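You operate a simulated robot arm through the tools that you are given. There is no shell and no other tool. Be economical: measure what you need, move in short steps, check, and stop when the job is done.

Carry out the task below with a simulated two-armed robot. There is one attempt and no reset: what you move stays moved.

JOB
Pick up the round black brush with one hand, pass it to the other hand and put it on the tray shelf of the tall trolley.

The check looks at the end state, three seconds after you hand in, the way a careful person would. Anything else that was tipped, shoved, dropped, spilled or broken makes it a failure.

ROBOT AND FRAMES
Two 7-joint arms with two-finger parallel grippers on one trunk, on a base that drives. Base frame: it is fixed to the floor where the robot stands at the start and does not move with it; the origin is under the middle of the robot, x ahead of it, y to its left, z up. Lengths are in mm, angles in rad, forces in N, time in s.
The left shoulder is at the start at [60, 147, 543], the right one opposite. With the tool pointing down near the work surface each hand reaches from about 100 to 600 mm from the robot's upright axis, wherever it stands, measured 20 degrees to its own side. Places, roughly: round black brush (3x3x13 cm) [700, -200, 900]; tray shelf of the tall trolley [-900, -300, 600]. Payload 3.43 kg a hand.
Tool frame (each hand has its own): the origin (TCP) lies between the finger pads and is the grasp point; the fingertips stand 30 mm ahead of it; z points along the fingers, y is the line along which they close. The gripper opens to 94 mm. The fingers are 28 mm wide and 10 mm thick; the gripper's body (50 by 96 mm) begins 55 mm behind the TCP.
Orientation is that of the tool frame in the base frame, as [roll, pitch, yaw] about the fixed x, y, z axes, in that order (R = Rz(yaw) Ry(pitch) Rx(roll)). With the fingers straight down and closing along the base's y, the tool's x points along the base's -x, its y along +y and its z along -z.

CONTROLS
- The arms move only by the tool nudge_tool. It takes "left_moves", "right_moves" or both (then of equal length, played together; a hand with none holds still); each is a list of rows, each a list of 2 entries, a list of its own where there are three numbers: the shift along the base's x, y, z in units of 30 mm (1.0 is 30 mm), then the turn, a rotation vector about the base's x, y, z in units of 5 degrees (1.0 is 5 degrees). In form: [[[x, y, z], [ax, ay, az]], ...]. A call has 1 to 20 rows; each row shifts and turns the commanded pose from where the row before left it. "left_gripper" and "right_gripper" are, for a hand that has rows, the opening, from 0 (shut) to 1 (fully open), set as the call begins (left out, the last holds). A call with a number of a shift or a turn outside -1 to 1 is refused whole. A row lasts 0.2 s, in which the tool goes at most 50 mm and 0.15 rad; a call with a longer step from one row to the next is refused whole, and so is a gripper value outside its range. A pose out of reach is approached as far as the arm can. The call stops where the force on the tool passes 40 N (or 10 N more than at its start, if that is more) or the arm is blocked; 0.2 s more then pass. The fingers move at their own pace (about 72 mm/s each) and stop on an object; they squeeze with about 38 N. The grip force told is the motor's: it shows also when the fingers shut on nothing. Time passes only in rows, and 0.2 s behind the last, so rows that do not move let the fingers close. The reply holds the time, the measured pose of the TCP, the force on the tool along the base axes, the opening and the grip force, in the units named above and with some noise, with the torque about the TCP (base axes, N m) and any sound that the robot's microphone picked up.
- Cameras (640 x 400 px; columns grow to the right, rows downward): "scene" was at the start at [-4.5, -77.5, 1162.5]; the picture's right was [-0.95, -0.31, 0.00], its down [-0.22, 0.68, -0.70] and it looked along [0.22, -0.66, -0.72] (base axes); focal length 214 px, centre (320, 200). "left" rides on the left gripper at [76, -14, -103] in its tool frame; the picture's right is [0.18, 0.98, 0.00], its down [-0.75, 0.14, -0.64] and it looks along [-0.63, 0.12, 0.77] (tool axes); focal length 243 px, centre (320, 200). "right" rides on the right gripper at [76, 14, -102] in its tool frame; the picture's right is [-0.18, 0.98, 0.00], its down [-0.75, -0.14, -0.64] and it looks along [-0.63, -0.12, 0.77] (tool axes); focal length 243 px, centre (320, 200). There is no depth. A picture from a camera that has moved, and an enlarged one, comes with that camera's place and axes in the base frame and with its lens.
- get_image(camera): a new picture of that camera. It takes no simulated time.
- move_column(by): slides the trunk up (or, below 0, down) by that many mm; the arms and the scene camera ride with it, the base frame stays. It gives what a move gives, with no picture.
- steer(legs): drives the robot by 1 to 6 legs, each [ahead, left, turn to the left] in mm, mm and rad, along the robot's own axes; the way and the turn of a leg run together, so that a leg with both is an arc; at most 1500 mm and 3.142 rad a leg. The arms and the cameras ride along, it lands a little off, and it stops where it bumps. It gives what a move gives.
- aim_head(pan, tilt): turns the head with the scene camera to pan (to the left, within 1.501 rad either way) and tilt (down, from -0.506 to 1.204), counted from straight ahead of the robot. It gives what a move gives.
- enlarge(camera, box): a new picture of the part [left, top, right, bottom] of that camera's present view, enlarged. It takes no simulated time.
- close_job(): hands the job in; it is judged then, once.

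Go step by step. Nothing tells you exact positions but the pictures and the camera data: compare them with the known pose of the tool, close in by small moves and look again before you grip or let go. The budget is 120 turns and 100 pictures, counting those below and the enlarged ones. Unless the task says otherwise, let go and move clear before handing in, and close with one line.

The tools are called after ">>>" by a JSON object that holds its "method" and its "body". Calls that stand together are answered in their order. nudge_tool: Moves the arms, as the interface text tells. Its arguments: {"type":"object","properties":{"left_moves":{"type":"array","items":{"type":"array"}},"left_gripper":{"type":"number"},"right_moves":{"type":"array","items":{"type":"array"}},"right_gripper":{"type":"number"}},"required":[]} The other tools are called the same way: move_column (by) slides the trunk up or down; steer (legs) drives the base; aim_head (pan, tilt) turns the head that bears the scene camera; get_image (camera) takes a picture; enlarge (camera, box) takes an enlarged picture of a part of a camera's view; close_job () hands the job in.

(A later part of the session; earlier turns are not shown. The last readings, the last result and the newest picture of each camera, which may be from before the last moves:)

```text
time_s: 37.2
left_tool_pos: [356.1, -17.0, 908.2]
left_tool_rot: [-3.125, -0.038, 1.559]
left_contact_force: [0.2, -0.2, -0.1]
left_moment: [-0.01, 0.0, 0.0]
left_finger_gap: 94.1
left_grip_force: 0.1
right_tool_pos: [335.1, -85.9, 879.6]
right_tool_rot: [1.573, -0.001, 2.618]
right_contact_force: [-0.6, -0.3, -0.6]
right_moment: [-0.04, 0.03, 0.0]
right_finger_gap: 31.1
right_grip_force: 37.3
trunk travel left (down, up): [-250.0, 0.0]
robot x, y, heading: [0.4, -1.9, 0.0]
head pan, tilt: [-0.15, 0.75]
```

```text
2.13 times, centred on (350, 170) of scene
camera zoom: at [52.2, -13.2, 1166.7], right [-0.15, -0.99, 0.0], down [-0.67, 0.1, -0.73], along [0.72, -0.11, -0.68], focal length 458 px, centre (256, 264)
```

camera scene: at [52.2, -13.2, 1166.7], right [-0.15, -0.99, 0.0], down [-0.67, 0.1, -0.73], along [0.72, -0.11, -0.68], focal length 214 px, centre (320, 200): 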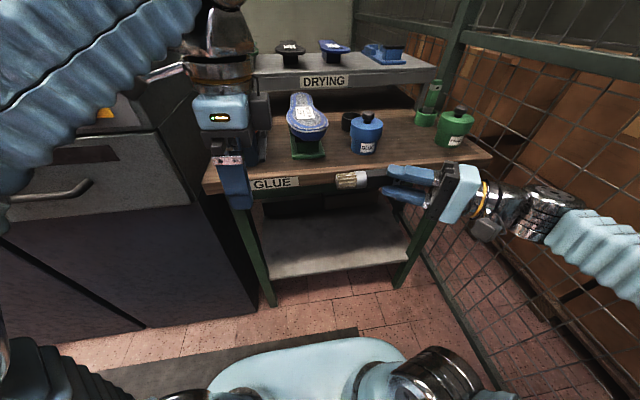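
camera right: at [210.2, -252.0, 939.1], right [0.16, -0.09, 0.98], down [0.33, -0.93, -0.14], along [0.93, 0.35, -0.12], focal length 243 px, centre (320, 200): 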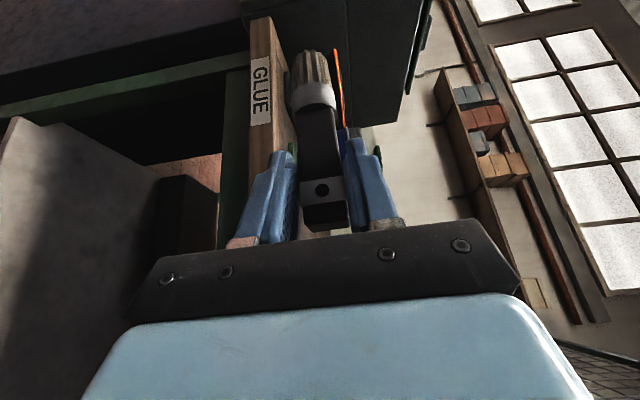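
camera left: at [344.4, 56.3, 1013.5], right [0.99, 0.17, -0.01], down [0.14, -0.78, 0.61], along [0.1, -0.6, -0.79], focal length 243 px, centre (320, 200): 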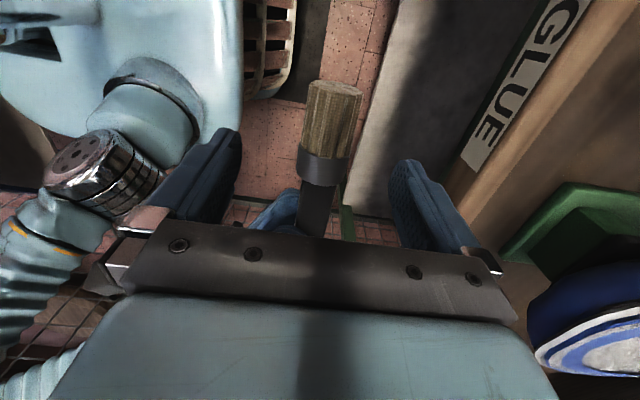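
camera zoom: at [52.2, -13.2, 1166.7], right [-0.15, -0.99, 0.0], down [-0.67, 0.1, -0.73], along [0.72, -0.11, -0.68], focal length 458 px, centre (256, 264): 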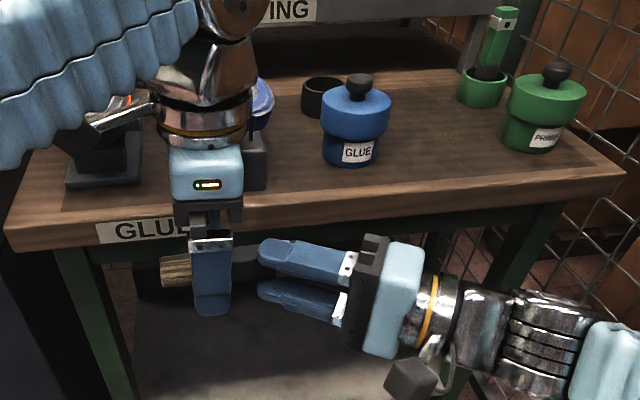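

Well aligned. I lower 10 mm more and close the left hand on the ferrule.

>>> {"method": "nudge_tool", "body": {"left_moves": [[[0.06, -0.15, -0.37], [0, 0, 0]]]}}

>>> {"method": "nudge_tool", "body": {"left_moves": [[[0, 0, 0], [0, 0, 0]], [[0, 0, 0], [0, 0, 0]], [[0, 0, 0], [0, 0, 0]], [[0, 0, 0], [0, 0, 0]], [[0, 0, 0], [0, 0, 0]], [[0, 0, 0], [0, 0, 0]]], "left_gripper": 0}}

>>> {"method": "get_image", "body": {"camera": "left"}}

```text
time_s: 37.6
left_tool_pos: [357.9, -20.3, 896.2]
left_tool_rot: [-3.124, -0.036, 1.559]
left_contact_force: [-0.6, 0.5, -0.5]
left_moment: [0.01, 0.01, 0.02]
left_finger_gap: 94.1
left_grip_force: 0.1
right_tool_pos: [334.7, -85.9, 878.7]
right_tool_rot: [1.574, 0.001, 2.618]
right_contact_force: [0.4, 0.5, 0.0]
right_moment: [-0.01, 0.01, 0.02]
right_finger_gap: 31.1
right_grip_force: 38.1
trunk travel left (down, up): [-250.0, 0.0]
robot x, y, heading: [-0.9, -0.3, -0.001]
head pan, tilt: [-0.15, 0.75]
```

```text
time_s: 39.0
left_tool_pos: [358.0, -20.8, 896.4]
left_tool_rot: [-3.125, -0.035, 1.556]
left_contact_force: [-10.2, 0.2, 12.5]
left_moment: [-0.8, 0.24, 0.12]
left_finger_gap: 26.8
left_grip_force: 38.2
right_tool_pos: [336.8, -87.0, 878.8]
right_tool_rot: [1.574, -0.001, 2.617]
right_contact_force: [10.1, -1.0, -13.5]
right_moment: [0.01, 0.24, -0.81]
right_finger_gap: 31.1
right_grip_force: 38.6
trunk travel left (down, up): [-250.0, 0.0]
robot x, y, heading: [-1.2, -3.7, 0.001]
head pan, tilt: [-0.15, 0.75]
```

```text
64 pictures are left
camera left: at [347.1, 51.9, 1002.2], right [0.99, 0.17, -0.01], down [0.14, -0.78, 0.61], along [0.1, -0.6, -0.79], focal length 243 px, centre (320, 200)
```

left: 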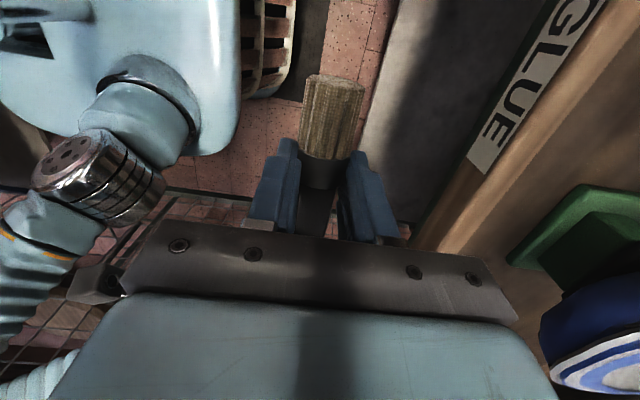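

The left hand holds the ferrule firmly. I open the right hand and back it out along its fingers.

>>> {"method": "nudge_tool", "body": {"right_moves": [[[0, 0, 0], [0, 0, 0]], [[0, 0, 0], [0, 0, 0]], [[0, 0, 0], [0, 0, 0]], [[0, 0, 0], [0, 0, 0]]], "right_gripper": 0.75}}

>>> {"method": "nudge_tool", "body": {"right_moves": [[[-0.4, -0.7, 0], [0, 0, 0]], [[-0.4, -0.7, 0], [0, 0, 0]], [[-0.4, -0.7, 0], [0, 0, 0]], [[-0.4, -0.7, 0], [0, 0, 0]], [[-0.2, -0.8, 0], [0, 0, 0]], [[0, -0.8, 0], [0, 0, 0]]]}}

>>> {"method": "get_image", "body": {"camera": "scene"}}

>>> {"method": "get_image", "body": {"camera": "left"}}

```text
time_s: 40.0
left_tool_pos: [360.1, -21.3, 896.5]
left_tool_rot: [-3.125, -0.036, 1.555]
left_contact_force: [-0.1, 0.1, -1.1]
left_moment: [-0.02, -0.02, 0.01]
left_finger_gap: 26.9
left_grip_force: 37.8
right_tool_pos: [334.3, -86.6, 878.9]
right_tool_rot: [1.573, 0.0, 2.619]
right_contact_force: [0.8, 0.9, 0.0]
right_moment: [0.0, 0.03, 0.03]
right_finger_gap: 70.5
right_grip_force: 0.1
trunk travel left (down, up): [-250.0, 0.0]
robot x, y, heading: [2.8, 2.2, 0.001]
head pan, tilt: [-0.15, 0.75]
```

```text
time_s: 41.4
left_tool_pos: [360.9, -21.0, 896.3]
left_tool_rot: [-3.126, -0.037, 1.557]
left_contact_force: [-0.1, 0.3, -0.1]
left_moment: [0.0, 0.0, -0.01]
left_finger_gap: 27.0
left_grip_force: 37.7
right_tool_pos: [287.1, -218.5, 877.4]
right_tool_rot: [1.571, -0.002, 2.617]
right_contact_force: [0.3, -0.2, -0.5]
right_moment: [-0.02, -0.04, 0.02]
right_finger_gap: 70.6
right_grip_force: 0.0
right hand out of reach, approached as far as the arm can: row 2
trunk travel left (down, up): [-250.0, 0.0]
robot x, y, heading: [0.2, -0.5, 0.003]
head pan, tilt: [-0.15, 0.75]
```

```text
63 pictures are left
camera scene: at [52.2, -13.1, 1166.7], right [-0.15, -0.99, 0.0], down [-0.67, 0.1, -0.73], along [0.72, -0.11, -0.68], focal length 214 px, centre (320, 200)
```

scene: 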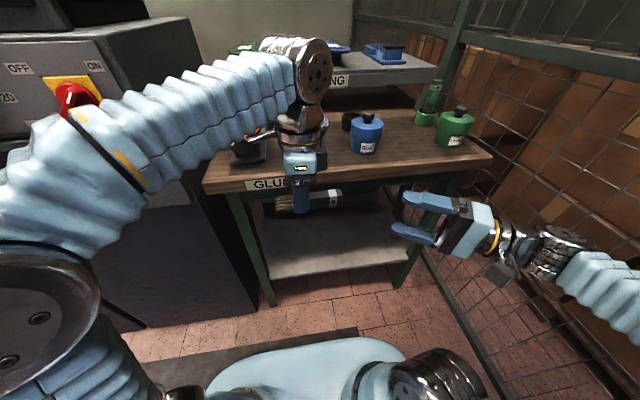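

```text
62 pictures are left
camera left: at [347.4, 51.9, 1001.9], right [0.99, 0.17, -0.01], down [0.14, -0.78, 0.61], along [0.1, -0.6, -0.79], focal length 243 px, centre (320, 200)
```

left: 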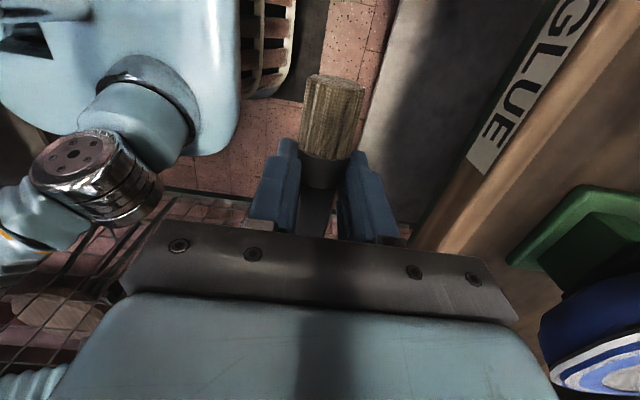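

Handover done; the left hand holds the brush by the ferrule. Now I strafe left to open floor, turn left 90° and look toward the trolley.

>>> {"method": "steer", "body": {"legs": [[-60, 0, 0], [0, 300, 0]]}}

>>> {"method": "aim_head", "body": {"pan": 1.5, "tilt": 0.4}}

>>> {"method": "get_image", "body": {"camera": "scene"}}

>>> {"method": "aim_head", "body": {"pan": -1.5, "tilt": 0.4}}

>>> {"method": "get_image", "body": {"camera": "scene"}}

```text
time_s: 44.0
left_tool_pos: [300.6, 276.1, 896.0]
left_tool_rot: [-3.126, -0.036, 1.54]
left_contact_force: [-0.9, -0.1, 0.2]
left_moment: [0.02, 0.02, 0.0]
left_finger_gap: 27.0
left_grip_force: 37.9
right_tool_pos: [224.9, 79.9, 877.9]
right_tool_rot: [1.571, -0.001, 2.601]
right_contact_force: [0.3, -0.1, 0.7]
right_moment: [-0.01, 0.01, 0.01]
right_finger_gap: 70.3
right_grip_force: 0.1
trunk travel left (down, up): [-250.0, 0.0]
robot x, y, heading: [-60.6, 304.1, -0.018]
head pan, tilt: [-0.15, 0.75]
```

```text
time_s: 45.7
left_tool_pos: [301.6, 276.1, 895.6]
left_tool_rot: [-3.124, -0.036, 1.54]
left_contact_force: [-0.5, -0.1, 0.4]
left_moment: [0.01, 0.0, -0.01]
left_finger_gap: 27.1
left_grip_force: 37.7
right_tool_pos: [226.2, 78.8, 877.6]
right_tool_rot: [1.573, -0.001, 2.602]
right_contact_force: [-0.5, 0.9, 0.0]
right_moment: [0.0, -0.01, 0.0]
right_finger_gap: 70.3
right_grip_force: 0.0
trunk travel left (down, up): [-250.0, 0.0]
robot x, y, heading: [-55.7, 303.3, -0.02]
head pan, tilt: [1.499, 0.4]
```

```text
61 pictures are left
camera scene: at [-78.6, 395.5, 1197.8], right [1.0, -0.09, 0.0], down [-0.03, -0.39, -0.92], along [0.08, 0.92, -0.39], focal length 214 px, centre (320, 200)
```

scene: 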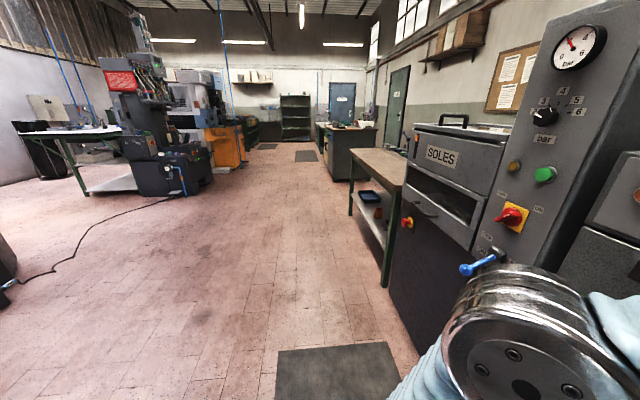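

```text
time_s: 48.3
left_tool_pos: [301.4, 275.7, 895.0]
left_tool_rot: [-3.127, -0.037, 1.539]
left_contact_force: [-0.1, 0.1, -0.5]
left_moment: [0.02, 0.02, 0.0]
left_finger_gap: 27.0
left_grip_force: 37.8
right_tool_pos: [226.2, 79.6, 877.6]
right_tool_rot: [1.574, 0.001, 2.601]
right_contact_force: [-0.1, -0.4, -0.7]
right_moment: [0.02, 0.04, 0.03]
right_finger_gap: 70.7
right_grip_force: 0.0
trunk travel left (down, up): [-250.0, 0.0]
robot x, y, heading: [-57.5, 301.9, -0.015]
head pan, tilt: [-1.499, 0.4]
```

```text
60 pictures are left
camera scene: at [-81.8, 210.8, 1197.8], right [-1.0, -0.05, 0.0], down [-0.02, 0.39, -0.92], along [0.05, -0.92, -0.39], focal length 214 px, centre (320, 200)
```

scene: 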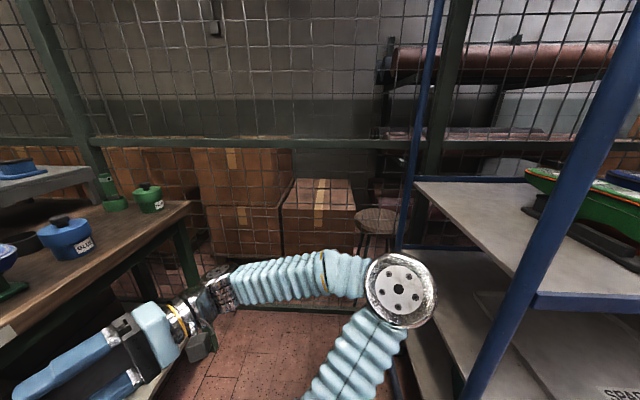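

The tall blue trolley is behind on the right, with several shelves. I turn left 90° and look at it.

>>> {"method": "steer", "body": {"legs": [[0, 0, 1.57]]}}

>>> {"method": "aim_head", "body": {"pan": 1.5, "tilt": 0.4}}

>>> {"method": "get_image", "body": {"camera": "scene"}}

```text
time_s: 52.7
left_tool_pos: [-50.6, 664.1, 896.2]
left_tool_rot: [-3.126, -0.037, -3.117]
left_contact_force: [-0.3, -0.2, 0.3]
left_moment: [0.01, -0.04, -0.02]
left_finger_gap: 27.0
left_grip_force: 38.2
right_tool_pos: [149.8, 599.5, 877.7]
right_tool_rot: [1.573, 0.001, -2.057]
right_contact_force: [0.5, -0.3, -0.5]
right_moment: [0.0, 0.0, 0.04]
right_finger_gap: 70.7
right_grip_force: 0.1
trunk travel left (down, up): [-250.0, 0.0]
robot x, y, heading: [-57.0, 306.7, 1.61]
head pan, tilt: [-1.499, 0.4]
```

```text
time_s: 55.3
left_tool_pos: [-48.9, 664.3, 895.8]
left_tool_rot: [-3.125, -0.037, -3.117]
left_contact_force: [0.2, -0.2, 0.8]
left_moment: [-0.03, 0.02, 0.0]
left_finger_gap: 27.2
left_grip_force: 38.2
right_tool_pos: [150.8, 598.5, 877.4]
right_tool_rot: [1.572, 0.0, -2.056]
right_contact_force: [-1.1, -0.1, 0.1]
right_moment: [0.02, 0.02, 0.0]
right_finger_gap: 70.7
right_grip_force: 0.1
trunk travel left (down, up): [-250.0, 0.0]
robot x, y, heading: [-56.7, 303.9, 1.61]
head pan, tilt: [1.499, 0.4]
```

```text
59 pictures are left
camera scene: at [-148.4, 276.1, 1197.8], right [0.03, 1.0, 0.0], down [0.39, -0.01, -0.92], along [-0.92, 0.03, -0.39], focal length 214 px, centre (320, 200)
```

scene: 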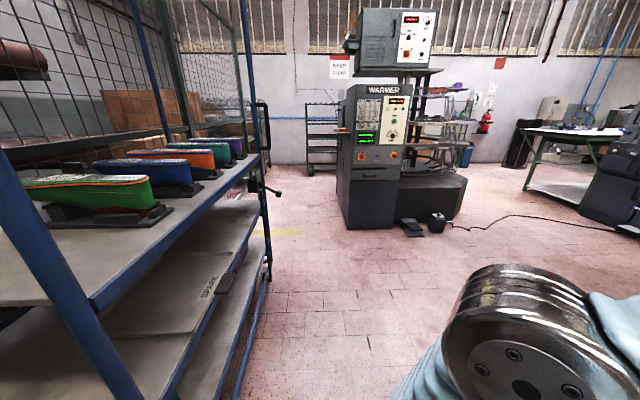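

The trolley's long open side faces +y, running along x. I drive to stand in front of it, turned to face it.

>>> {"method": "steer", "body": {"legs": [[300, 0, 0], [0, 820, 0], [0, 0, 3.1]]}}

>>> {"method": "aim_head", "body": {"pan": 0, "tilt": 0.5}}

>>> {"method": "get_image", "body": {"camera": "scene"}}

```text
time_s: 68.5
left_tool_pos: [-941.1, 227.2, 895.4]
left_tool_rot: [-3.124, -0.037, -0.084]
left_contact_force: [1.1, -0.5, -0.3]
left_moment: [0.01, 0.01, 0.0]
left_finger_gap: 26.6
left_grip_force: 38.0
right_tool_pos: [-1134.0, 313.7, 878.0]
right_tool_rot: [1.574, 0.001, 0.977]
right_contact_force: [1.2, 0.4, -0.3]
right_moment: [-0.02, 0.01, -0.04]
right_finger_gap: 70.5
right_grip_force: 0.0
trunk travel left (down, up): [-250.0, 0.0]
robot x, y, heading: [-892.8, 586.5, -1.641]
head pan, tilt: [1.499, 0.4]
```

```text
time_s: 70.1
left_tool_pos: [-941.4, 227.0, 894.9]
left_tool_rot: [-3.127, -0.037, -0.086]
left_contact_force: [-0.1, 0.0, 0.8]
left_moment: [0.02, -0.01, -0.04]
left_finger_gap: 27.0
left_grip_force: 37.7
right_tool_pos: [-1133.9, 313.9, 878.3]
right_tool_rot: [1.574, 0.0, 0.978]
right_contact_force: [-0.4, -0.5, 0.0]
right_moment: [-0.04, 0.01, 0.03]
right_finger_gap: 70.8
right_grip_force: 0.0
trunk travel left (down, up): [-250.0, 0.0]
robot x, y, heading: [-899.3, 586.3, -1.64]
head pan, tilt: [0.0, 0.499]
```

```text
58 pictures are left
camera scene: at [-899.2, 522.8, 1188.7], right [-1.0, 0.07, 0.0], down [0.03, 0.48, -0.88], along [-0.06, -0.88, -0.48], focal length 214 px, centre (320, 200)
```

scene: 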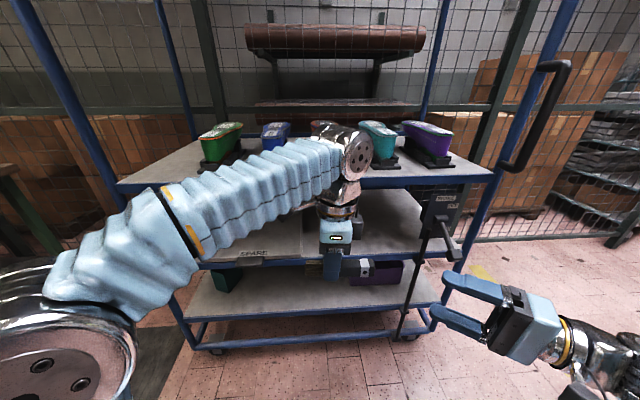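

The middle shelf (with the SPARE label, z≈605) is the tray shelf; the upper one is at z≈940 with shoes. I lower the trunk to see between the shelves.

>>> {"method": "move_column", "body": {"by": -200}}

>>> {"method": "get_image", "body": {"camera": "scene"}}

>>> {"method": "get_image", "body": {"camera": "left"}}

```text
time_s: 72.3
left_tool_pos: [-941.3, 226.9, 695.4]
left_tool_rot: [-3.126, -0.037, -0.083]
left_contact_force: [0.3, 0.4, 0.6]
left_moment: [0.01, 0.01, -0.01]
left_finger_gap: 27.0
left_grip_force: 38.0
right_tool_pos: [-1133.5, 311.4, 677.5]
right_tool_rot: [1.573, 0.001, 0.977]
right_contact_force: [0.1, 1.2, -0.4]
right_moment: [0.03, 0.03, -0.02]
right_finger_gap: 70.5
right_grip_force: 0.1
trunk travel left (down, up): [-50.0, 200.0]
robot x, y, heading: [-893.1, 585.4, -1.642]
head pan, tilt: [0.0, 0.499]
```

```text
57 pictures are left
camera scene: at [-899.2, 522.9, 988.7], right [-1.0, 0.07, 0.0], down [0.03, 0.48, -0.88], along [-0.06, -0.88, -0.48], focal length 214 px, centre (320, 200)
```

scene: 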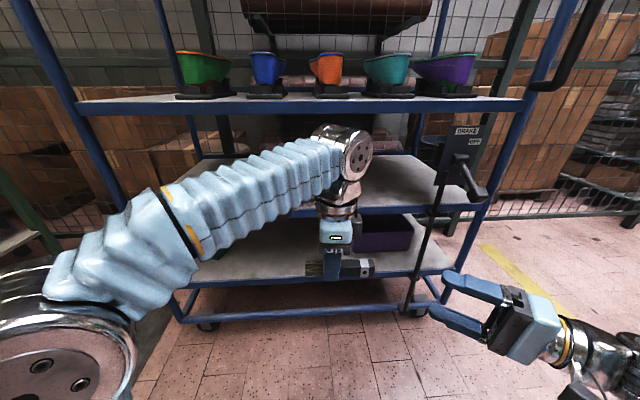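

```text
56 pictures are left
camera left: at [-868.1, 234.1, 801.9], right [0.1, -0.99, -0.01], down [-0.79, -0.09, 0.61], along [-0.61, -0.06, -0.79], focal length 243 px, centre (320, 200)
```

left: 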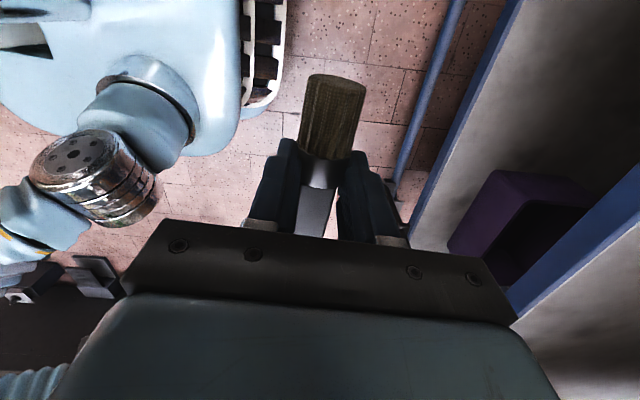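

>>> {"method": "enlarge", "body": {"camera": "scene", "box": [340, 80, 580, 230]}}

>>> {"method": "enlarge", "body": {"camera": "scene", "box": [60, 80, 380, 280]}}

```text
2.67 times, centred on (460, 155) of scene
camera zoom: at [-899.2, 522.9, 988.7], right [-1.0, 0.07, 0.0], down [0.03, 0.48, -0.88], along [-0.06, -0.88, -0.48], focal length 572 px, centre (-53, 320)
```

zoom: 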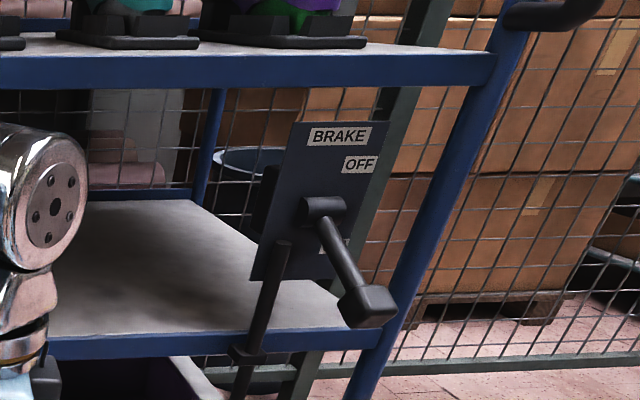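

```text
2.00 times, centred on (220, 180) of scene
camera zoom: at [-899.2, 522.9, 988.7], right [-1.0, 0.07, 0.0], down [0.03, 0.48, -0.88], along [-0.06, -0.88, -0.48], focal length 429 px, centre (520, 240)
```

zoom: 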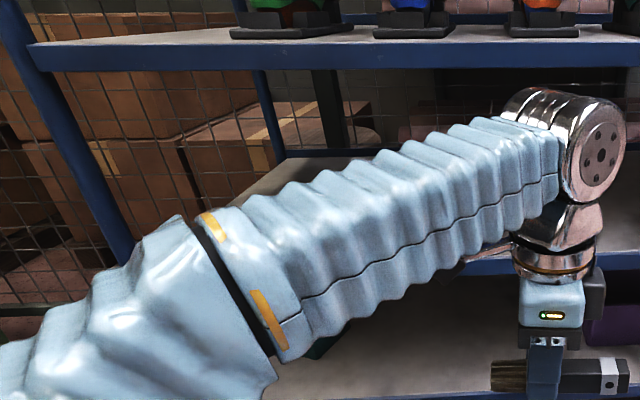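

The middle shelf is empty, near z≈650, with its front edge at y≈-37 and the upper rail's underside at ≈920. I tilt the left hand 40° forward so only the hand goes between the shelves, then drive 100 mm closer.

>>> {"method": "nudge_tool", "body": {"left_moves": [[[0, 0, 0.4], [-0.99, 0.086, 0]], [[0, 0, 0.4], [-0.99, 0.086, 0]], [[0, 0, 0.4], [-0.99, 0.086, 0]], [[0, 0, 0.4], [-0.99, 0.086, 0]], [[0, 0, 0.4], [-0.99, 0.086, 0]], [[0, 0, 0], [-0.99, 0.086, 0]], [[0, 0, 0], [-0.99, 0.086, 0]], [[0, 0, 0], [-0.99, 0.086, 0]]]}}

>>> {"method": "get_image", "body": {"camera": "scene"}}

>>> {"method": "get_image", "body": {"camera": "left"}}

```text
time_s: 74.1
left_tool_pos: [-942.0, 227.6, 756.4]
left_tool_rot: [2.464, -0.025, -0.06]
left_contact_force: [-0.9, 0.1, 0.8]
left_moment: [0.02, -0.02, 0.0]
left_finger_gap: 26.9
left_grip_force: 38.2
right_tool_pos: [-1133.5, 313.9, 677.9]
right_tool_rot: [1.572, 0.0, 0.978]
right_contact_force: [0.2, 0.3, -0.5]
right_moment: [-0.01, 0.04, -0.05]
right_finger_gap: 70.6
right_grip_force: 0.0
trunk travel left (down, up): [-50.0, 200.0]
robot x, y, heading: [-893.3, 583.0, -1.637]
head pan, tilt: [0.0, 0.499]
```

```text
53 pictures are left
camera scene: at [-899.3, 522.8, 988.7], right [-1.0, 0.07, 0.0], down [0.03, 0.48, -0.88], along [-0.06, -0.88, -0.48], focal length 214 px, centre (320, 200)
```

scene: 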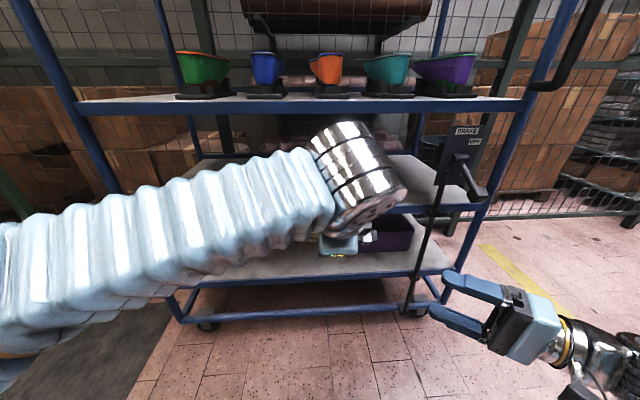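

```text
52 pictures are left
camera left: at [-862.2, 298.0, 828.7], right [0.12, -0.77, 0.62], down [-0.75, 0.34, 0.57], along [-0.65, -0.54, -0.54], focal length 243 px, centre (320, 200)
```

left: 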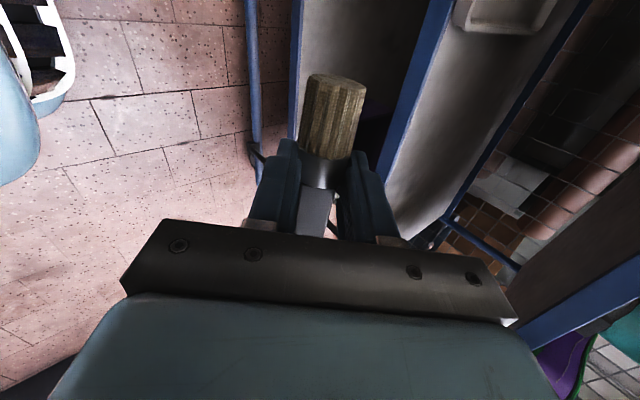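

There is a white tray-like object on the middle shelf toward +x, hidden by the forearm. I move the left hand to +x for a look at it.

>>> {"method": "nudge_tool", "body": {"left_moves": [[[1, 0, 0], [0, 0, 0]], [[1, 0, 0], [0, 0, 0]], [[1, 0, 0], [0, 0, 0]], [[1, 0, 0], [0, 0, 0]], [[1, 0, 0], [0, 0, 0]]]}}

>>> {"method": "get_image", "body": {"camera": "left"}}

>>> {"method": "get_image", "body": {"camera": "scene"}}

```text
time_s: 75.3
left_tool_pos: [-790.9, 225.8, 756.3]
left_tool_rot: [2.466, -0.026, -0.061]
left_contact_force: [-0.3, -0.3, -0.1]
left_moment: [0.04, -0.04, 0.0]
left_finger_gap: 26.9
left_grip_force: 38.3
right_tool_pos: [-1133.6, 314.4, 677.7]
right_tool_rot: [1.57, -0.002, 0.977]
right_contact_force: [-1.2, -0.2, -1.0]
right_moment: [0.0, -0.04, -0.01]
right_finger_gap: 70.5
right_grip_force: 0.0
trunk travel left (down, up): [-50.0, 200.0]
robot x, y, heading: [-898.0, 587.9, -1.639]
head pan, tilt: [0.0, 0.499]
```

```text
51 pictures are left
camera left: at [-713.4, 295.9, 829.0], right [0.12, -0.78, 0.62], down [-0.75, 0.34, 0.57], along [-0.65, -0.53, -0.54], focal length 243 px, centre (320, 200)
```

left: 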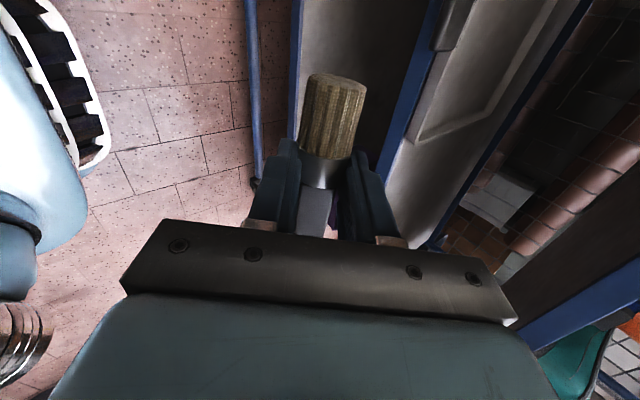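

```text
50 pictures are left
camera scene: at [-899.4, 522.8, 988.7], right [-1.0, 0.07, 0.0], down [0.03, 0.48, -0.88], along [-0.06, -0.88, -0.48], focal length 214 px, centre (320, 200)
```

scene: 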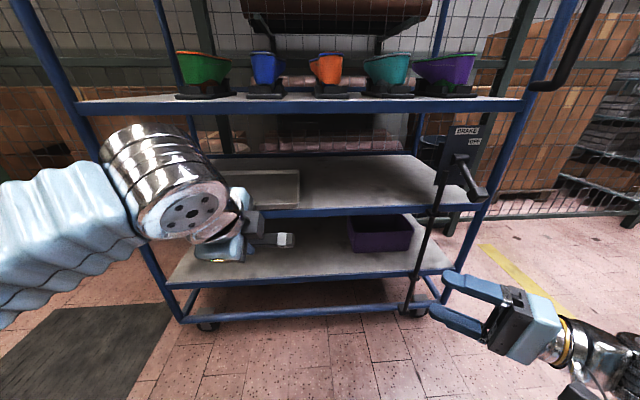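

>>> {"method": "enlarge", "body": {"camera": "scene", "box": [180, 120, 420, 270]}}

>>> {"method": "enlarge", "body": {"camera": "left", "box": [340, 0, 640, 188]}}

```text
2.67 times, centred on (300, 195) of scene
camera zoom: at [-899.4, 522.8, 988.7], right [-1.0, 0.07, 0.0], down [0.03, 0.48, -0.88], along [-0.06, -0.88, -0.48], focal length 572 px, centre (373, 213)
```

zoom: 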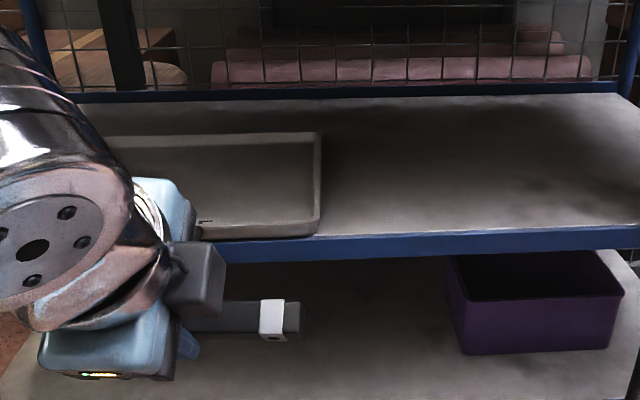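

```text
2.13 times, centred on (490, 94) of left
camera zoom: at [-713.4, 295.9, 829.0], right [0.12, -0.78, 0.62], down [-0.75, 0.34, 0.57], along [-0.65, -0.53, -0.54], focal length 516 px, centre (-42, 426)
```

zoom: 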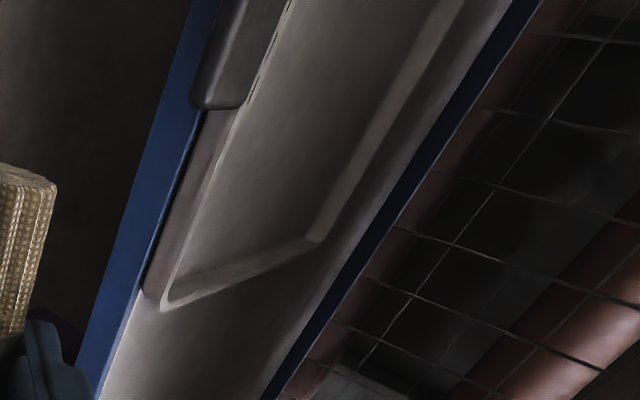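

The tray occupies x > -877 on that shelf; the bare shelf surface to its right is free. I'll lay the brush at about [-985, -125] there: strafe right and closer first.

>>> {"method": "steer", "body": {"legs": [[0, -100, 0], [100, 0, 0]]}}

>>> {"method": "nudge_tool", "body": {"left_moves": [[[-1, 0, 0], [0, 0, 0]], [[-1, 0, 0], [0, 0, 0]], [[-1, 0, 0], [0, 0, 0]]]}}

>>> {"method": "get_image", "body": {"camera": "scene"}}

>>> {"method": "get_image", "body": {"camera": "left"}}

```text
time_s: 77.2
left_tool_pos: [-903.6, 132.5, 756.6]
left_tool_rot: [2.463, -0.028, -0.062]
left_contact_force: [0.0, 0.3, -0.5]
left_moment: [0.04, -0.05, -0.02]
left_finger_gap: 26.7
left_grip_force: 38.1
right_tool_pos: [-1246.0, 221.7, 677.6]
right_tool_rot: [1.573, 0.002, 0.976]
right_contact_force: [0.6, -0.6, 0.2]
right_moment: [-0.01, 0.0, -0.01]
right_finger_gap: 70.6
right_grip_force: 0.0
trunk travel left (down, up): [-50.0, 200.0]
robot x, y, heading: [-1006.4, 495.6, -1.647]
head pan, tilt: [0.0, 0.499]
```

```text
time_s: 78.0
left_tool_pos: [-995.6, 134.2, 756.7]
left_tool_rot: [2.464, -0.023, -0.06]
left_contact_force: [0.5, -0.2, 0.4]
left_moment: [0.03, 0.0, -0.02]
left_finger_gap: 27.1
left_grip_force: 37.9
right_tool_pos: [-1245.9, 221.6, 676.9]
right_tool_rot: [1.573, 0.001, 0.975]
right_contact_force: [-0.5, 0.2, 0.3]
right_moment: [-0.02, 0.02, -0.03]
right_finger_gap: 70.5
right_grip_force: 0.0
trunk travel left (down, up): [-50.0, 200.0]
robot x, y, heading: [-1005.6, 490.2, -1.643]
head pan, tilt: [0.0, 0.499]
```

```text
47 pictures are left
camera scene: at [-1010.3, 430.8, 988.7], right [-1.0, 0.07, 0.0], down [0.03, 0.48, -0.88], along [-0.06, -0.88, -0.48], focal length 214 px, centre (320, 200)
```

scene: 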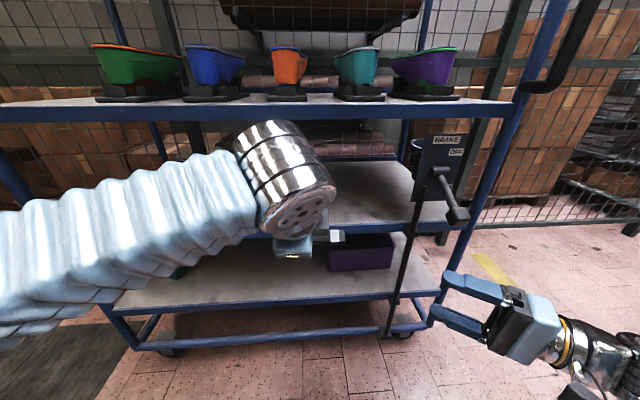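

```text
46 pictures are left
camera left: at [-916.5, 204.1, 829.8], right [0.12, -0.77, 0.62], down [-0.75, 0.34, 0.57], along [-0.65, -0.53, -0.54], focal length 243 px, centre (320, 200)
```

left: 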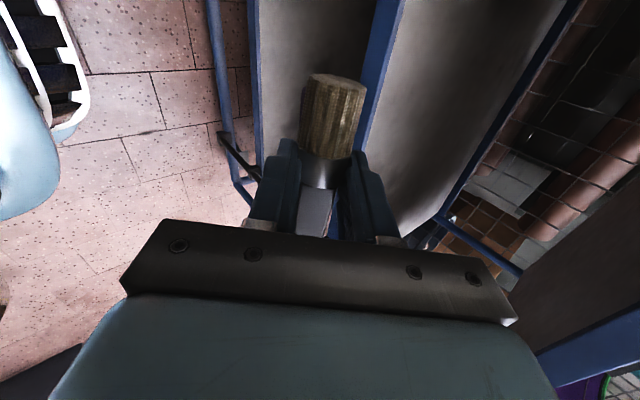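

Shelf top ≈657, rail bottom ≈921. I lower to z 714 and slide in partway, then check the clearances.

>>> {"method": "nudge_tool", "body": {"left_moves": [[[0, -0.5, -0.7], [0, 0, 0]], [[0, -0.8, -0.7], [0, 0, 0]], [[0, -0.8, 0], [0, 0, 0]], [[0, -0.8, 0], [0, 0, 0]], [[0, -0.8, 0], [0, 0, 0]], [[0, -0.8, 0], [0, 0, 0]], [[0, -0.8, 0], [0, 0, 0]]]}}

>>> {"method": "get_image", "body": {"camera": "scene"}}

>>> {"method": "get_image", "body": {"camera": "left"}}

```text
time_s: 79.6
left_tool_pos: [-996.0, -26.6, 712.4]
left_tool_rot: [2.465, -0.025, -0.063]
left_contact_force: [-1.3, -0.4, 0.1]
left_moment: [-0.02, 0.03, -0.01]
left_finger_gap: 27.0
left_grip_force: 38.2
right_tool_pos: [-1244.9, 221.0, 678.0]
right_tool_rot: [1.571, 0.001, 0.976]
right_contact_force: [0.6, 0.3, -0.2]
right_moment: [-0.02, 0.0, -0.01]
right_finger_gap: 70.7
right_grip_force: 0.1
trunk travel left (down, up): [-50.0, 200.0]
robot x, y, heading: [-1005.2, 487.6, -1.641]
head pan, tilt: [0.0, 0.499]
```

```text
45 pictures are left
camera scene: at [-1010.5, 430.9, 988.7], right [-1.0, 0.07, 0.0], down [0.03, 0.48, -0.88], along [-0.06, -0.88, -0.48], focal length 214 px, centre (320, 200)
```

scene: 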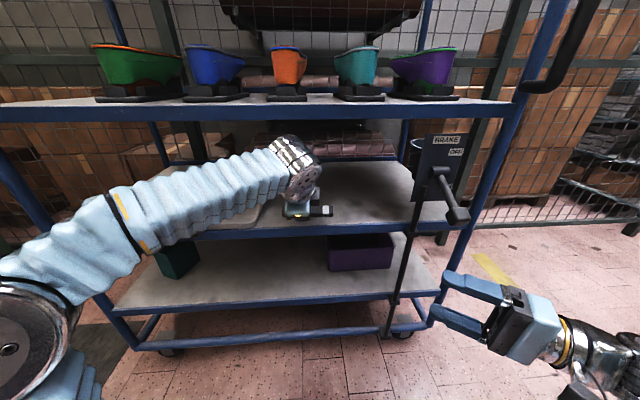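

```text
44 pictures are left
camera left: at [-916.9, 43.1, 786.5], right [0.12, -0.77, 0.62], down [-0.75, 0.34, 0.57], along [-0.65, -0.53, -0.54], focal length 243 px, centre (320, 200)
```

left: 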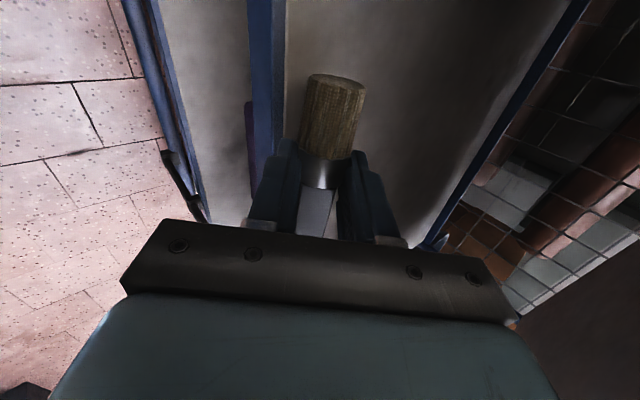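

Clearances look good: the wrist top is about 914 and will drop further. I go in to y≈-140.

>>> {"method": "nudge_tool", "body": {"left_moves": [[[0, -0.75, 0], [0, 0, 0]], [[0, -0.75, -0.1], [0, 0, 0]], [[0, -0.75, -0.1], [0, 0, 0]], [[0, -0.75, -0.1], [0, 0, 0]], [[0, -0.75, 0], [0, 0, 0]]]}}

>>> {"method": "get_image", "body": {"camera": "scene"}}

>>> {"method": "enlarge", "body": {"camera": "scene", "box": [200, 100, 400, 225]}}

>>> {"method": "get_image", "body": {"camera": "left"}}

```text
time_s: 80.8
left_tool_pos: [-992.9, -138.2, 706.2]
left_tool_rot: [2.463, -0.027, -0.062]
left_contact_force: [-0.3, 0.1, -0.6]
left_moment: [0.06, 0.01, 0.03]
left_finger_gap: 26.6
left_grip_force: 37.9
right_tool_pos: [-1245.5, 222.0, 677.0]
right_tool_rot: [1.573, 0.0, 0.975]
right_contact_force: [-0.5, 0.3, 0.5]
right_moment: [0.02, 0.04, -0.03]
right_finger_gap: 70.4
right_grip_force: 0.0
trunk travel left (down, up): [-50.0, 200.0]
robot x, y, heading: [-1007.0, 490.8, -1.644]
head pan, tilt: [0.0, 0.499]
```

```text
43 pictures are left
camera scene: at [-1010.5, 430.8, 988.7], right [-1.0, 0.07, 0.0], down [0.03, 0.48, -0.88], along [-0.06, -0.88, -0.48], focal length 214 px, centre (320, 200)
```

scene: 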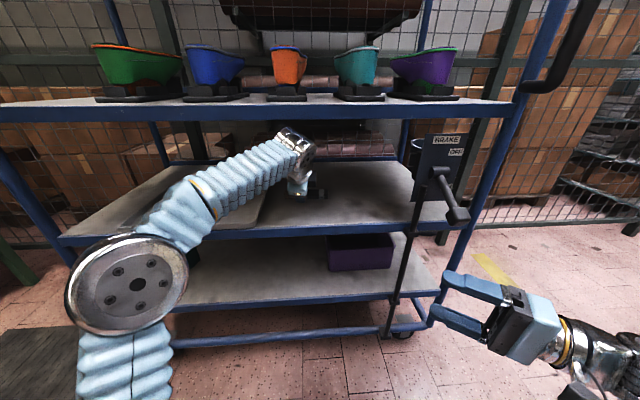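

```text
3.20 times, centred on (300, 162) of scene
camera zoom: at [-1010.5, 430.8, 988.7], right [-1.0, 0.07, 0.0], down [0.03, 0.48, -0.88], along [-0.06, -0.88, -0.48], focal length 686 px, centre (384, 320)
```

zoom: 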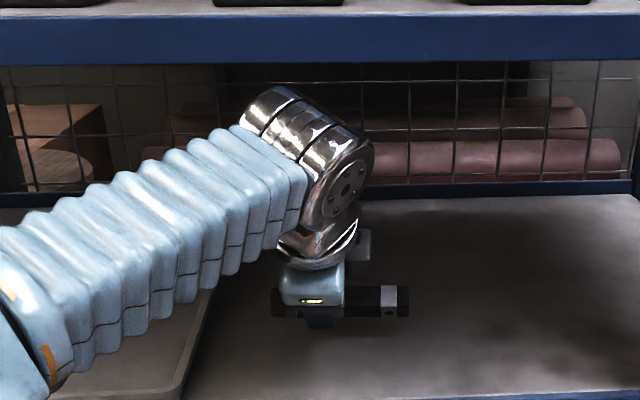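

```text
41 pictures are left
camera left: at [-914.6, -66.7, 779.7], right [0.12, -0.77, 0.62], down [-0.75, 0.34, 0.57], along [-0.65, -0.53, -0.54], focal length 243 px, centre (320, 200)
```

left: 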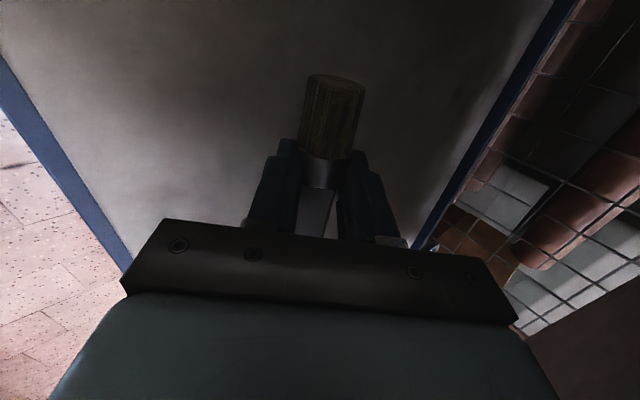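

The forearm stays outside the shelf. I lower in small steps until the first touch.

>>> {"method": "nudge_tool", "body": {"left_moves": [[[0, 0, -0.15], [0, 0, 0]], [[0, 0, -0.1], [0, 0, 0]], [[0, 0, 0], [0, 0, 0]]]}}

>>> {"method": "nudge_tool", "body": {"left_moves": [[[0, 0, -0.1], [0, 0, 0]], [[0, 0, 0], [0, 0, 0]]]}}

>>> {"method": "get_image", "body": {"camera": "left"}}

```text
time_s: 81.6
left_tool_pos: [-993.4, -137.6, 698.4]
left_tool_rot: [2.463, -0.029, -0.064]
left_contact_force: [-0.3, -0.1, 0.2]
left_moment: [-0.02, -0.01, 0.02]
left_finger_gap: 26.9
left_grip_force: 37.7
right_tool_pos: [-1245.5, 222.1, 678.5]
right_tool_rot: [1.572, 0.0, 0.975]
right_contact_force: [-0.2, 0.5, 0.5]
right_moment: [0.02, 0.0, 0.0]
right_finger_gap: 70.6
right_grip_force: 0.1
trunk travel left (down, up): [-50.0, 200.0]
robot x, y, heading: [-1008.0, 489.9, -1.641]
head pan, tilt: [0.0, 0.499]
```

```text
time_s: 82.2
left_tool_pos: [-994.7, -138.0, 693.7]
left_tool_rot: [2.465, -0.025, -0.064]
left_contact_force: [0.6, -0.4, 0.0]
left_moment: [0.02, -0.04, -0.02]
left_finger_gap: 27.0
left_grip_force: 37.6
right_tool_pos: [-1246.3, 221.8, 678.2]
right_tool_rot: [1.571, 0.001, 0.976]
right_contact_force: [0.3, 0.2, -0.4]
right_moment: [-0.01, 0.02, -0.03]
right_finger_gap: 70.5
right_grip_force: 0.1
trunk travel left (down, up): [-50.0, 200.0]
robot x, y, heading: [-1007.9, 491.3, -1.642]
head pan, tilt: [0.0, 0.499]
```

```text
40 pictures are left
camera left: at [-915.4, -67.0, 767.2], right [0.12, -0.77, 0.62], down [-0.75, 0.34, 0.57], along [-0.65, -0.53, -0.54], focal length 243 px, centre (320, 200)
```

left: 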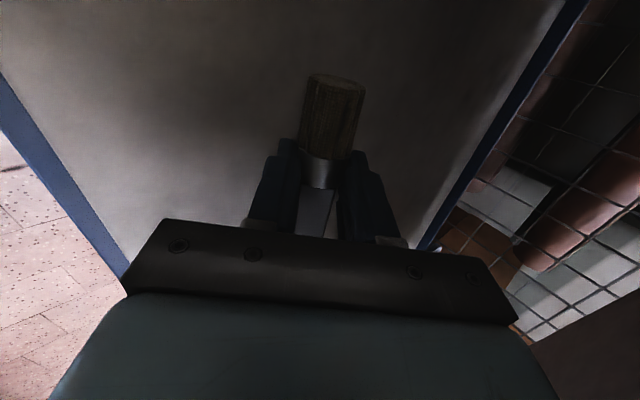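

Still no contact; I continue down in small steps.

>>> {"method": "nudge_tool", "body": {"left_moves": [[[0, 0, -0.1], [0, 0, 0]], [[0, 0, -0.07], [0, 0, 0]], [[0, 0, 0], [0, 0, 0]]]}}

>>> {"method": "enlarge", "body": {"camera": "scene", "box": [260, 140, 380, 215]}}

```text
time_s: 83.0
left_tool_pos: [-995.1, -137.6, 689.1]
left_tool_rot: [2.466, -0.025, -0.062]
left_contact_force: [1.0, 0.2, 0.2]
left_moment: [0.02, 0.0, 0.03]
left_finger_gap: 26.8
left_grip_force: 37.8
right_tool_pos: [-1245.8, 221.4, 677.8]
right_tool_rot: [1.573, 0.0, 0.975]
right_contact_force: [-0.1, 0.4, -1.0]
right_moment: [0.02, 0.0, 0.02]
right_finger_gap: 70.4
right_grip_force: 0.1
trunk travel left (down, up): [-50.0, 200.0]
robot x, y, heading: [-1006.1, 492.8, -1.639]
head pan, tilt: [0.0, 0.499]
```

```text
5.33 times, centred on (320, 178) of scene
camera zoom: at [-1010.6, 430.7, 988.7], right [-1.0, 0.07, 0.0], down [0.03, 0.48, -0.88], along [-0.06, -0.88, -0.48], focal length 1144 px, centre (320, 320)
```

zoom: 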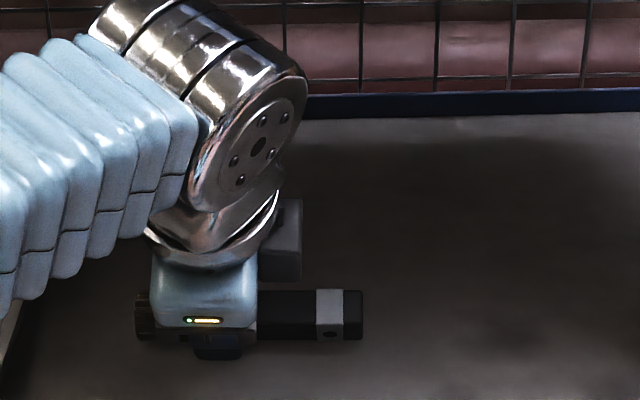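

>>> {"method": "nudge_tool", "body": {"left_moves": [[[0, 0, -0.1], [0, 0, 0]], [[0, 0, -0.1], [0, 0, 0]], [[0, 0, 0], [0, 0, 0]]]}}

>>> {"method": "nudge_tool", "body": {"left_moves": [[[0, 0, -0.1], [0, 0, 0]], [[0, 0, 0], [0, 0, 0]]]}}

```text
time_s: 83.8
left_tool_pos: [-995.2, -138.2, 687.7]
left_tool_rot: [2.453, -0.023, -0.063]
left_contact_force: [2.3, -5.7, 35.1]
left_moment: [-0.17, 0.33, 0.05]
left_finger_gap: 26.8
left_grip_force: 37.4
right_tool_pos: [-1244.7, 222.9, 678.7]
right_tool_rot: [1.571, 0.003, 0.975]
right_contact_force: [-0.5, 0.2, -0.6]
right_moment: [0.03, -0.01, -0.03]
right_finger_gap: 70.7
right_grip_force: 0.0
trunk travel left (down, up): [-50.0, 200.0]
robot x, y, heading: [-1007.9, 490.8, -1.642]
head pan, tilt: [0.0, 0.499]
```

```text
time_s: 84.2
left_tool_pos: [-994.0, -138.0, 689.7]
left_tool_rot: [2.447, -0.019, -0.061]
left_contact_force: [2.6, 9.1, 13.4]
left_moment: [0.33, 0.03, -0.13]
left_finger_gap: 26.9
left_grip_force: 37.5
right_tool_pos: [-1245.9, 222.8, 677.5]
right_tool_rot: [1.57, 0.001, 0.974]
right_contact_force: [0.0, -0.6, 0.0]
right_moment: [-0.02, 0.01, 0.0]
right_finger_gap: 70.5
right_grip_force: 0.0
trunk travel left (down, up): [-50.0, 200.0]
robot x, y, heading: [-1007.3, 492.0, -1.643]
head pan, tilt: [0.0, 0.499]
stopped in row 1 (left hand): the force on the tool passed its limit at 48 N (the readings are from after the stop); the commanded pose is now the measured one
```

Touchdown at about z 688. I raise 6 mm so the lower finger has room, open, and let the brush settle.

>>> {"method": "nudge_tool", "body": {"left_moves": [[[0, 0, 0.17], [0, 0, 0]], [[0, 0, 0], [0, 0, 0]]]}}

>>> {"method": "nudge_tool", "body": {"left_moves": [[[0, 0, 0], [0, 0, 0]], [[0, 0, 0], [0, 0, 0]], [[0, 0, 0], [0, 0, 0]]], "left_gripper": 0.47}}

>>> {"method": "get_image", "body": {"camera": "left"}}

>>> {"method": "enlarge", "body": {"camera": "scene", "box": [260, 140, 380, 215]}}

```text
time_s: 84.8
left_tool_pos: [-995.3, -140.1, 688.5]
left_tool_rot: [2.453, -0.023, -0.062]
left_contact_force: [0.5, -0.1, -0.6]
left_moment: [0.0, 0.02, 0.01]
left_finger_gap: 27.1
left_grip_force: 38.2
right_tool_pos: [-1245.0, 221.8, 676.7]
right_tool_rot: [1.573, -0.002, 0.976]
right_contact_force: [0.3, -0.2, 0.9]
right_moment: [0.03, -0.03, -0.02]
right_finger_gap: 70.2
right_grip_force: 0.2
trunk travel left (down, up): [-50.0, 200.0]
robot x, y, heading: [-1004.1, 493.4, -1.64]
head pan, tilt: [0.0, 0.499]
```

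```text
time_s: 85.6
left_tool_pos: [-994.9, -140.0, 691.9]
left_tool_rot: [2.451, -0.021, -0.06]
left_contact_force: [1.0, -6.1, 12.9]
left_moment: [-0.19, 0.1, 0.1]
left_finger_gap: 37.2
left_grip_force: 0.1
right_tool_pos: [-1245.7, 221.1, 678.2]
right_tool_rot: [1.571, 0.002, 0.976]
right_contact_force: [-0.1, -0.2, 0.6]
right_moment: [0.02, 0.0, 0.0]
right_finger_gap: 70.1
right_grip_force: 0.1
trunk travel left (down, up): [-50.0, 200.0]
robot x, y, heading: [-1006.0, 491.8, -1.643]
head pan, tilt: [0.0, 0.499]
```

```text
38 pictures are left
camera left: at [-915.4, -67.9, 763.7], right [0.12, -0.77, 0.63], down [-0.75, 0.35, 0.57], along [-0.65, -0.54, -0.53], focal length 243 px, centre (320, 200)
```

left: 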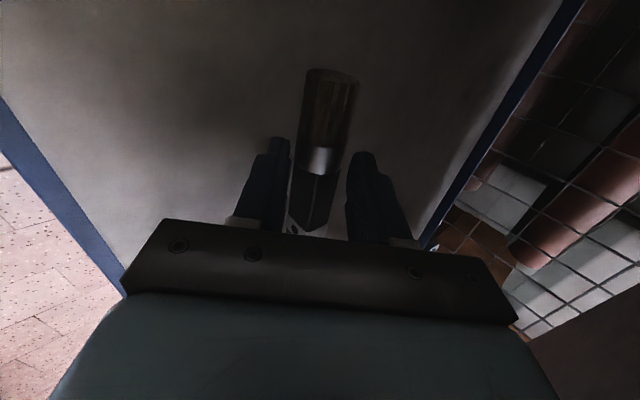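

```text
5.33 times, centred on (320, 178) of scene
camera zoom: at [-1010.5, 431.1, 988.8], right [-1.0, 0.07, 0.0], down [0.03, 0.48, -0.88], along [-0.06, -0.88, -0.48], focal length 1144 px, centre (320, 320)
```

zoom: 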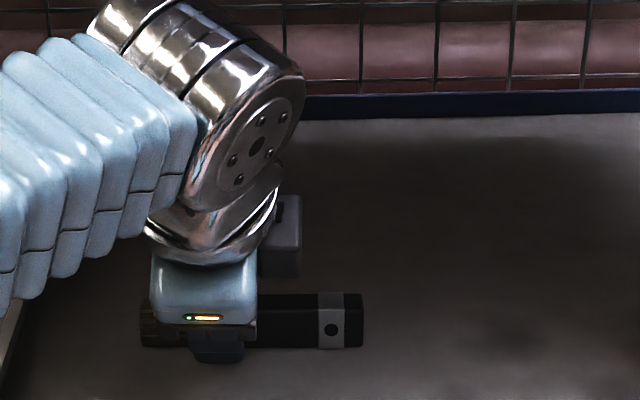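

The brush has settled between the open fingers. I withdraw along the finger direction slowly.

>>> {"method": "nudge_tool", "body": {"left_moves": [[[0, 0.15, 0.2], [0, 0, 0]], [[0, 0.2, 0.25], [0, 0, 0]], [[0, 0.2, 0.25], [0, 0, 0]], [[0, 0.2, 0.25], [0, 0, 0]], [[0, 0.2, 0.25], [0, 0, 0]]]}}

>>> {"method": "get_image", "body": {"camera": "left"}}

>>> {"method": "enlarge", "body": {"camera": "scene", "box": [240, 100, 400, 200]}}

```text
time_s: 86.8
left_tool_pos: [-993.6, -110.4, 728.2]
left_tool_rot: [2.455, -0.022, -0.06]
left_contact_force: [0.2, 0.2, 0.2]
left_moment: [0.02, -0.01, -0.01]
left_finger_gap: 44.2
left_grip_force: 0.0
right_tool_pos: [-1245.5, 222.2, 677.5]
right_tool_rot: [1.572, 0.001, 0.976]
right_contact_force: [0.9, -0.6, -0.3]
right_moment: [0.0, 0.01, -0.01]
right_finger_gap: 70.3
right_grip_force: 0.1
trunk travel left (down, up): [-50.0, 200.0]
robot x, y, heading: [-1008.7, 493.5, -1.643]
head pan, tilt: [0.0, 0.499]
```

```text
36 pictures are left
camera left: at [-914.4, -39.4, 800.5], right [0.12, -0.77, 0.63], down [-0.75, 0.34, 0.57], along [-0.65, -0.54, -0.53], focal length 243 px, centre (320, 200)
```

left: 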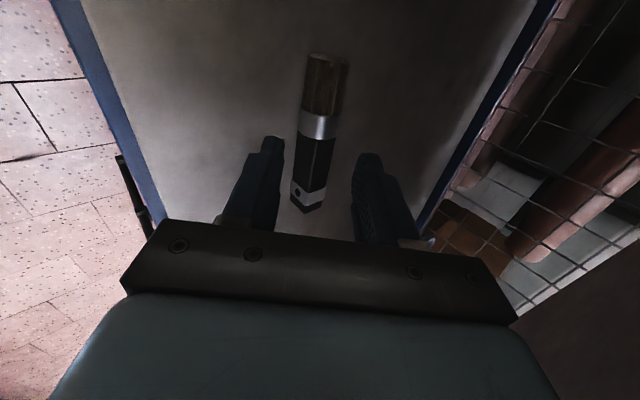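

```text
4.00 times, centred on (320, 150) of scene
camera zoom: at [-1010.5, 430.6, 988.7], right [-1.0, 0.07, 0.0], down [0.03, 0.48, -0.88], along [-0.06, -0.88, -0.48], focal length 858 px, centre (320, 400)
```

zoom: 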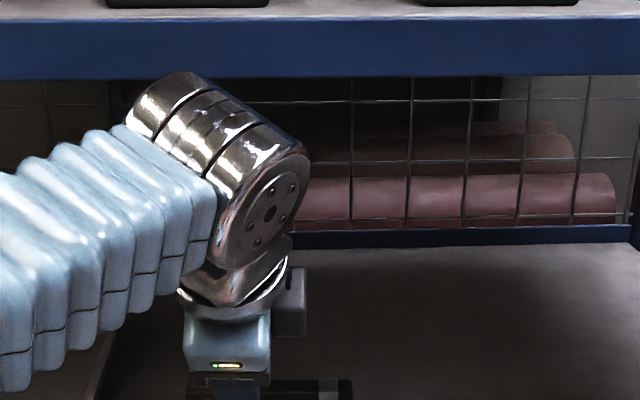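

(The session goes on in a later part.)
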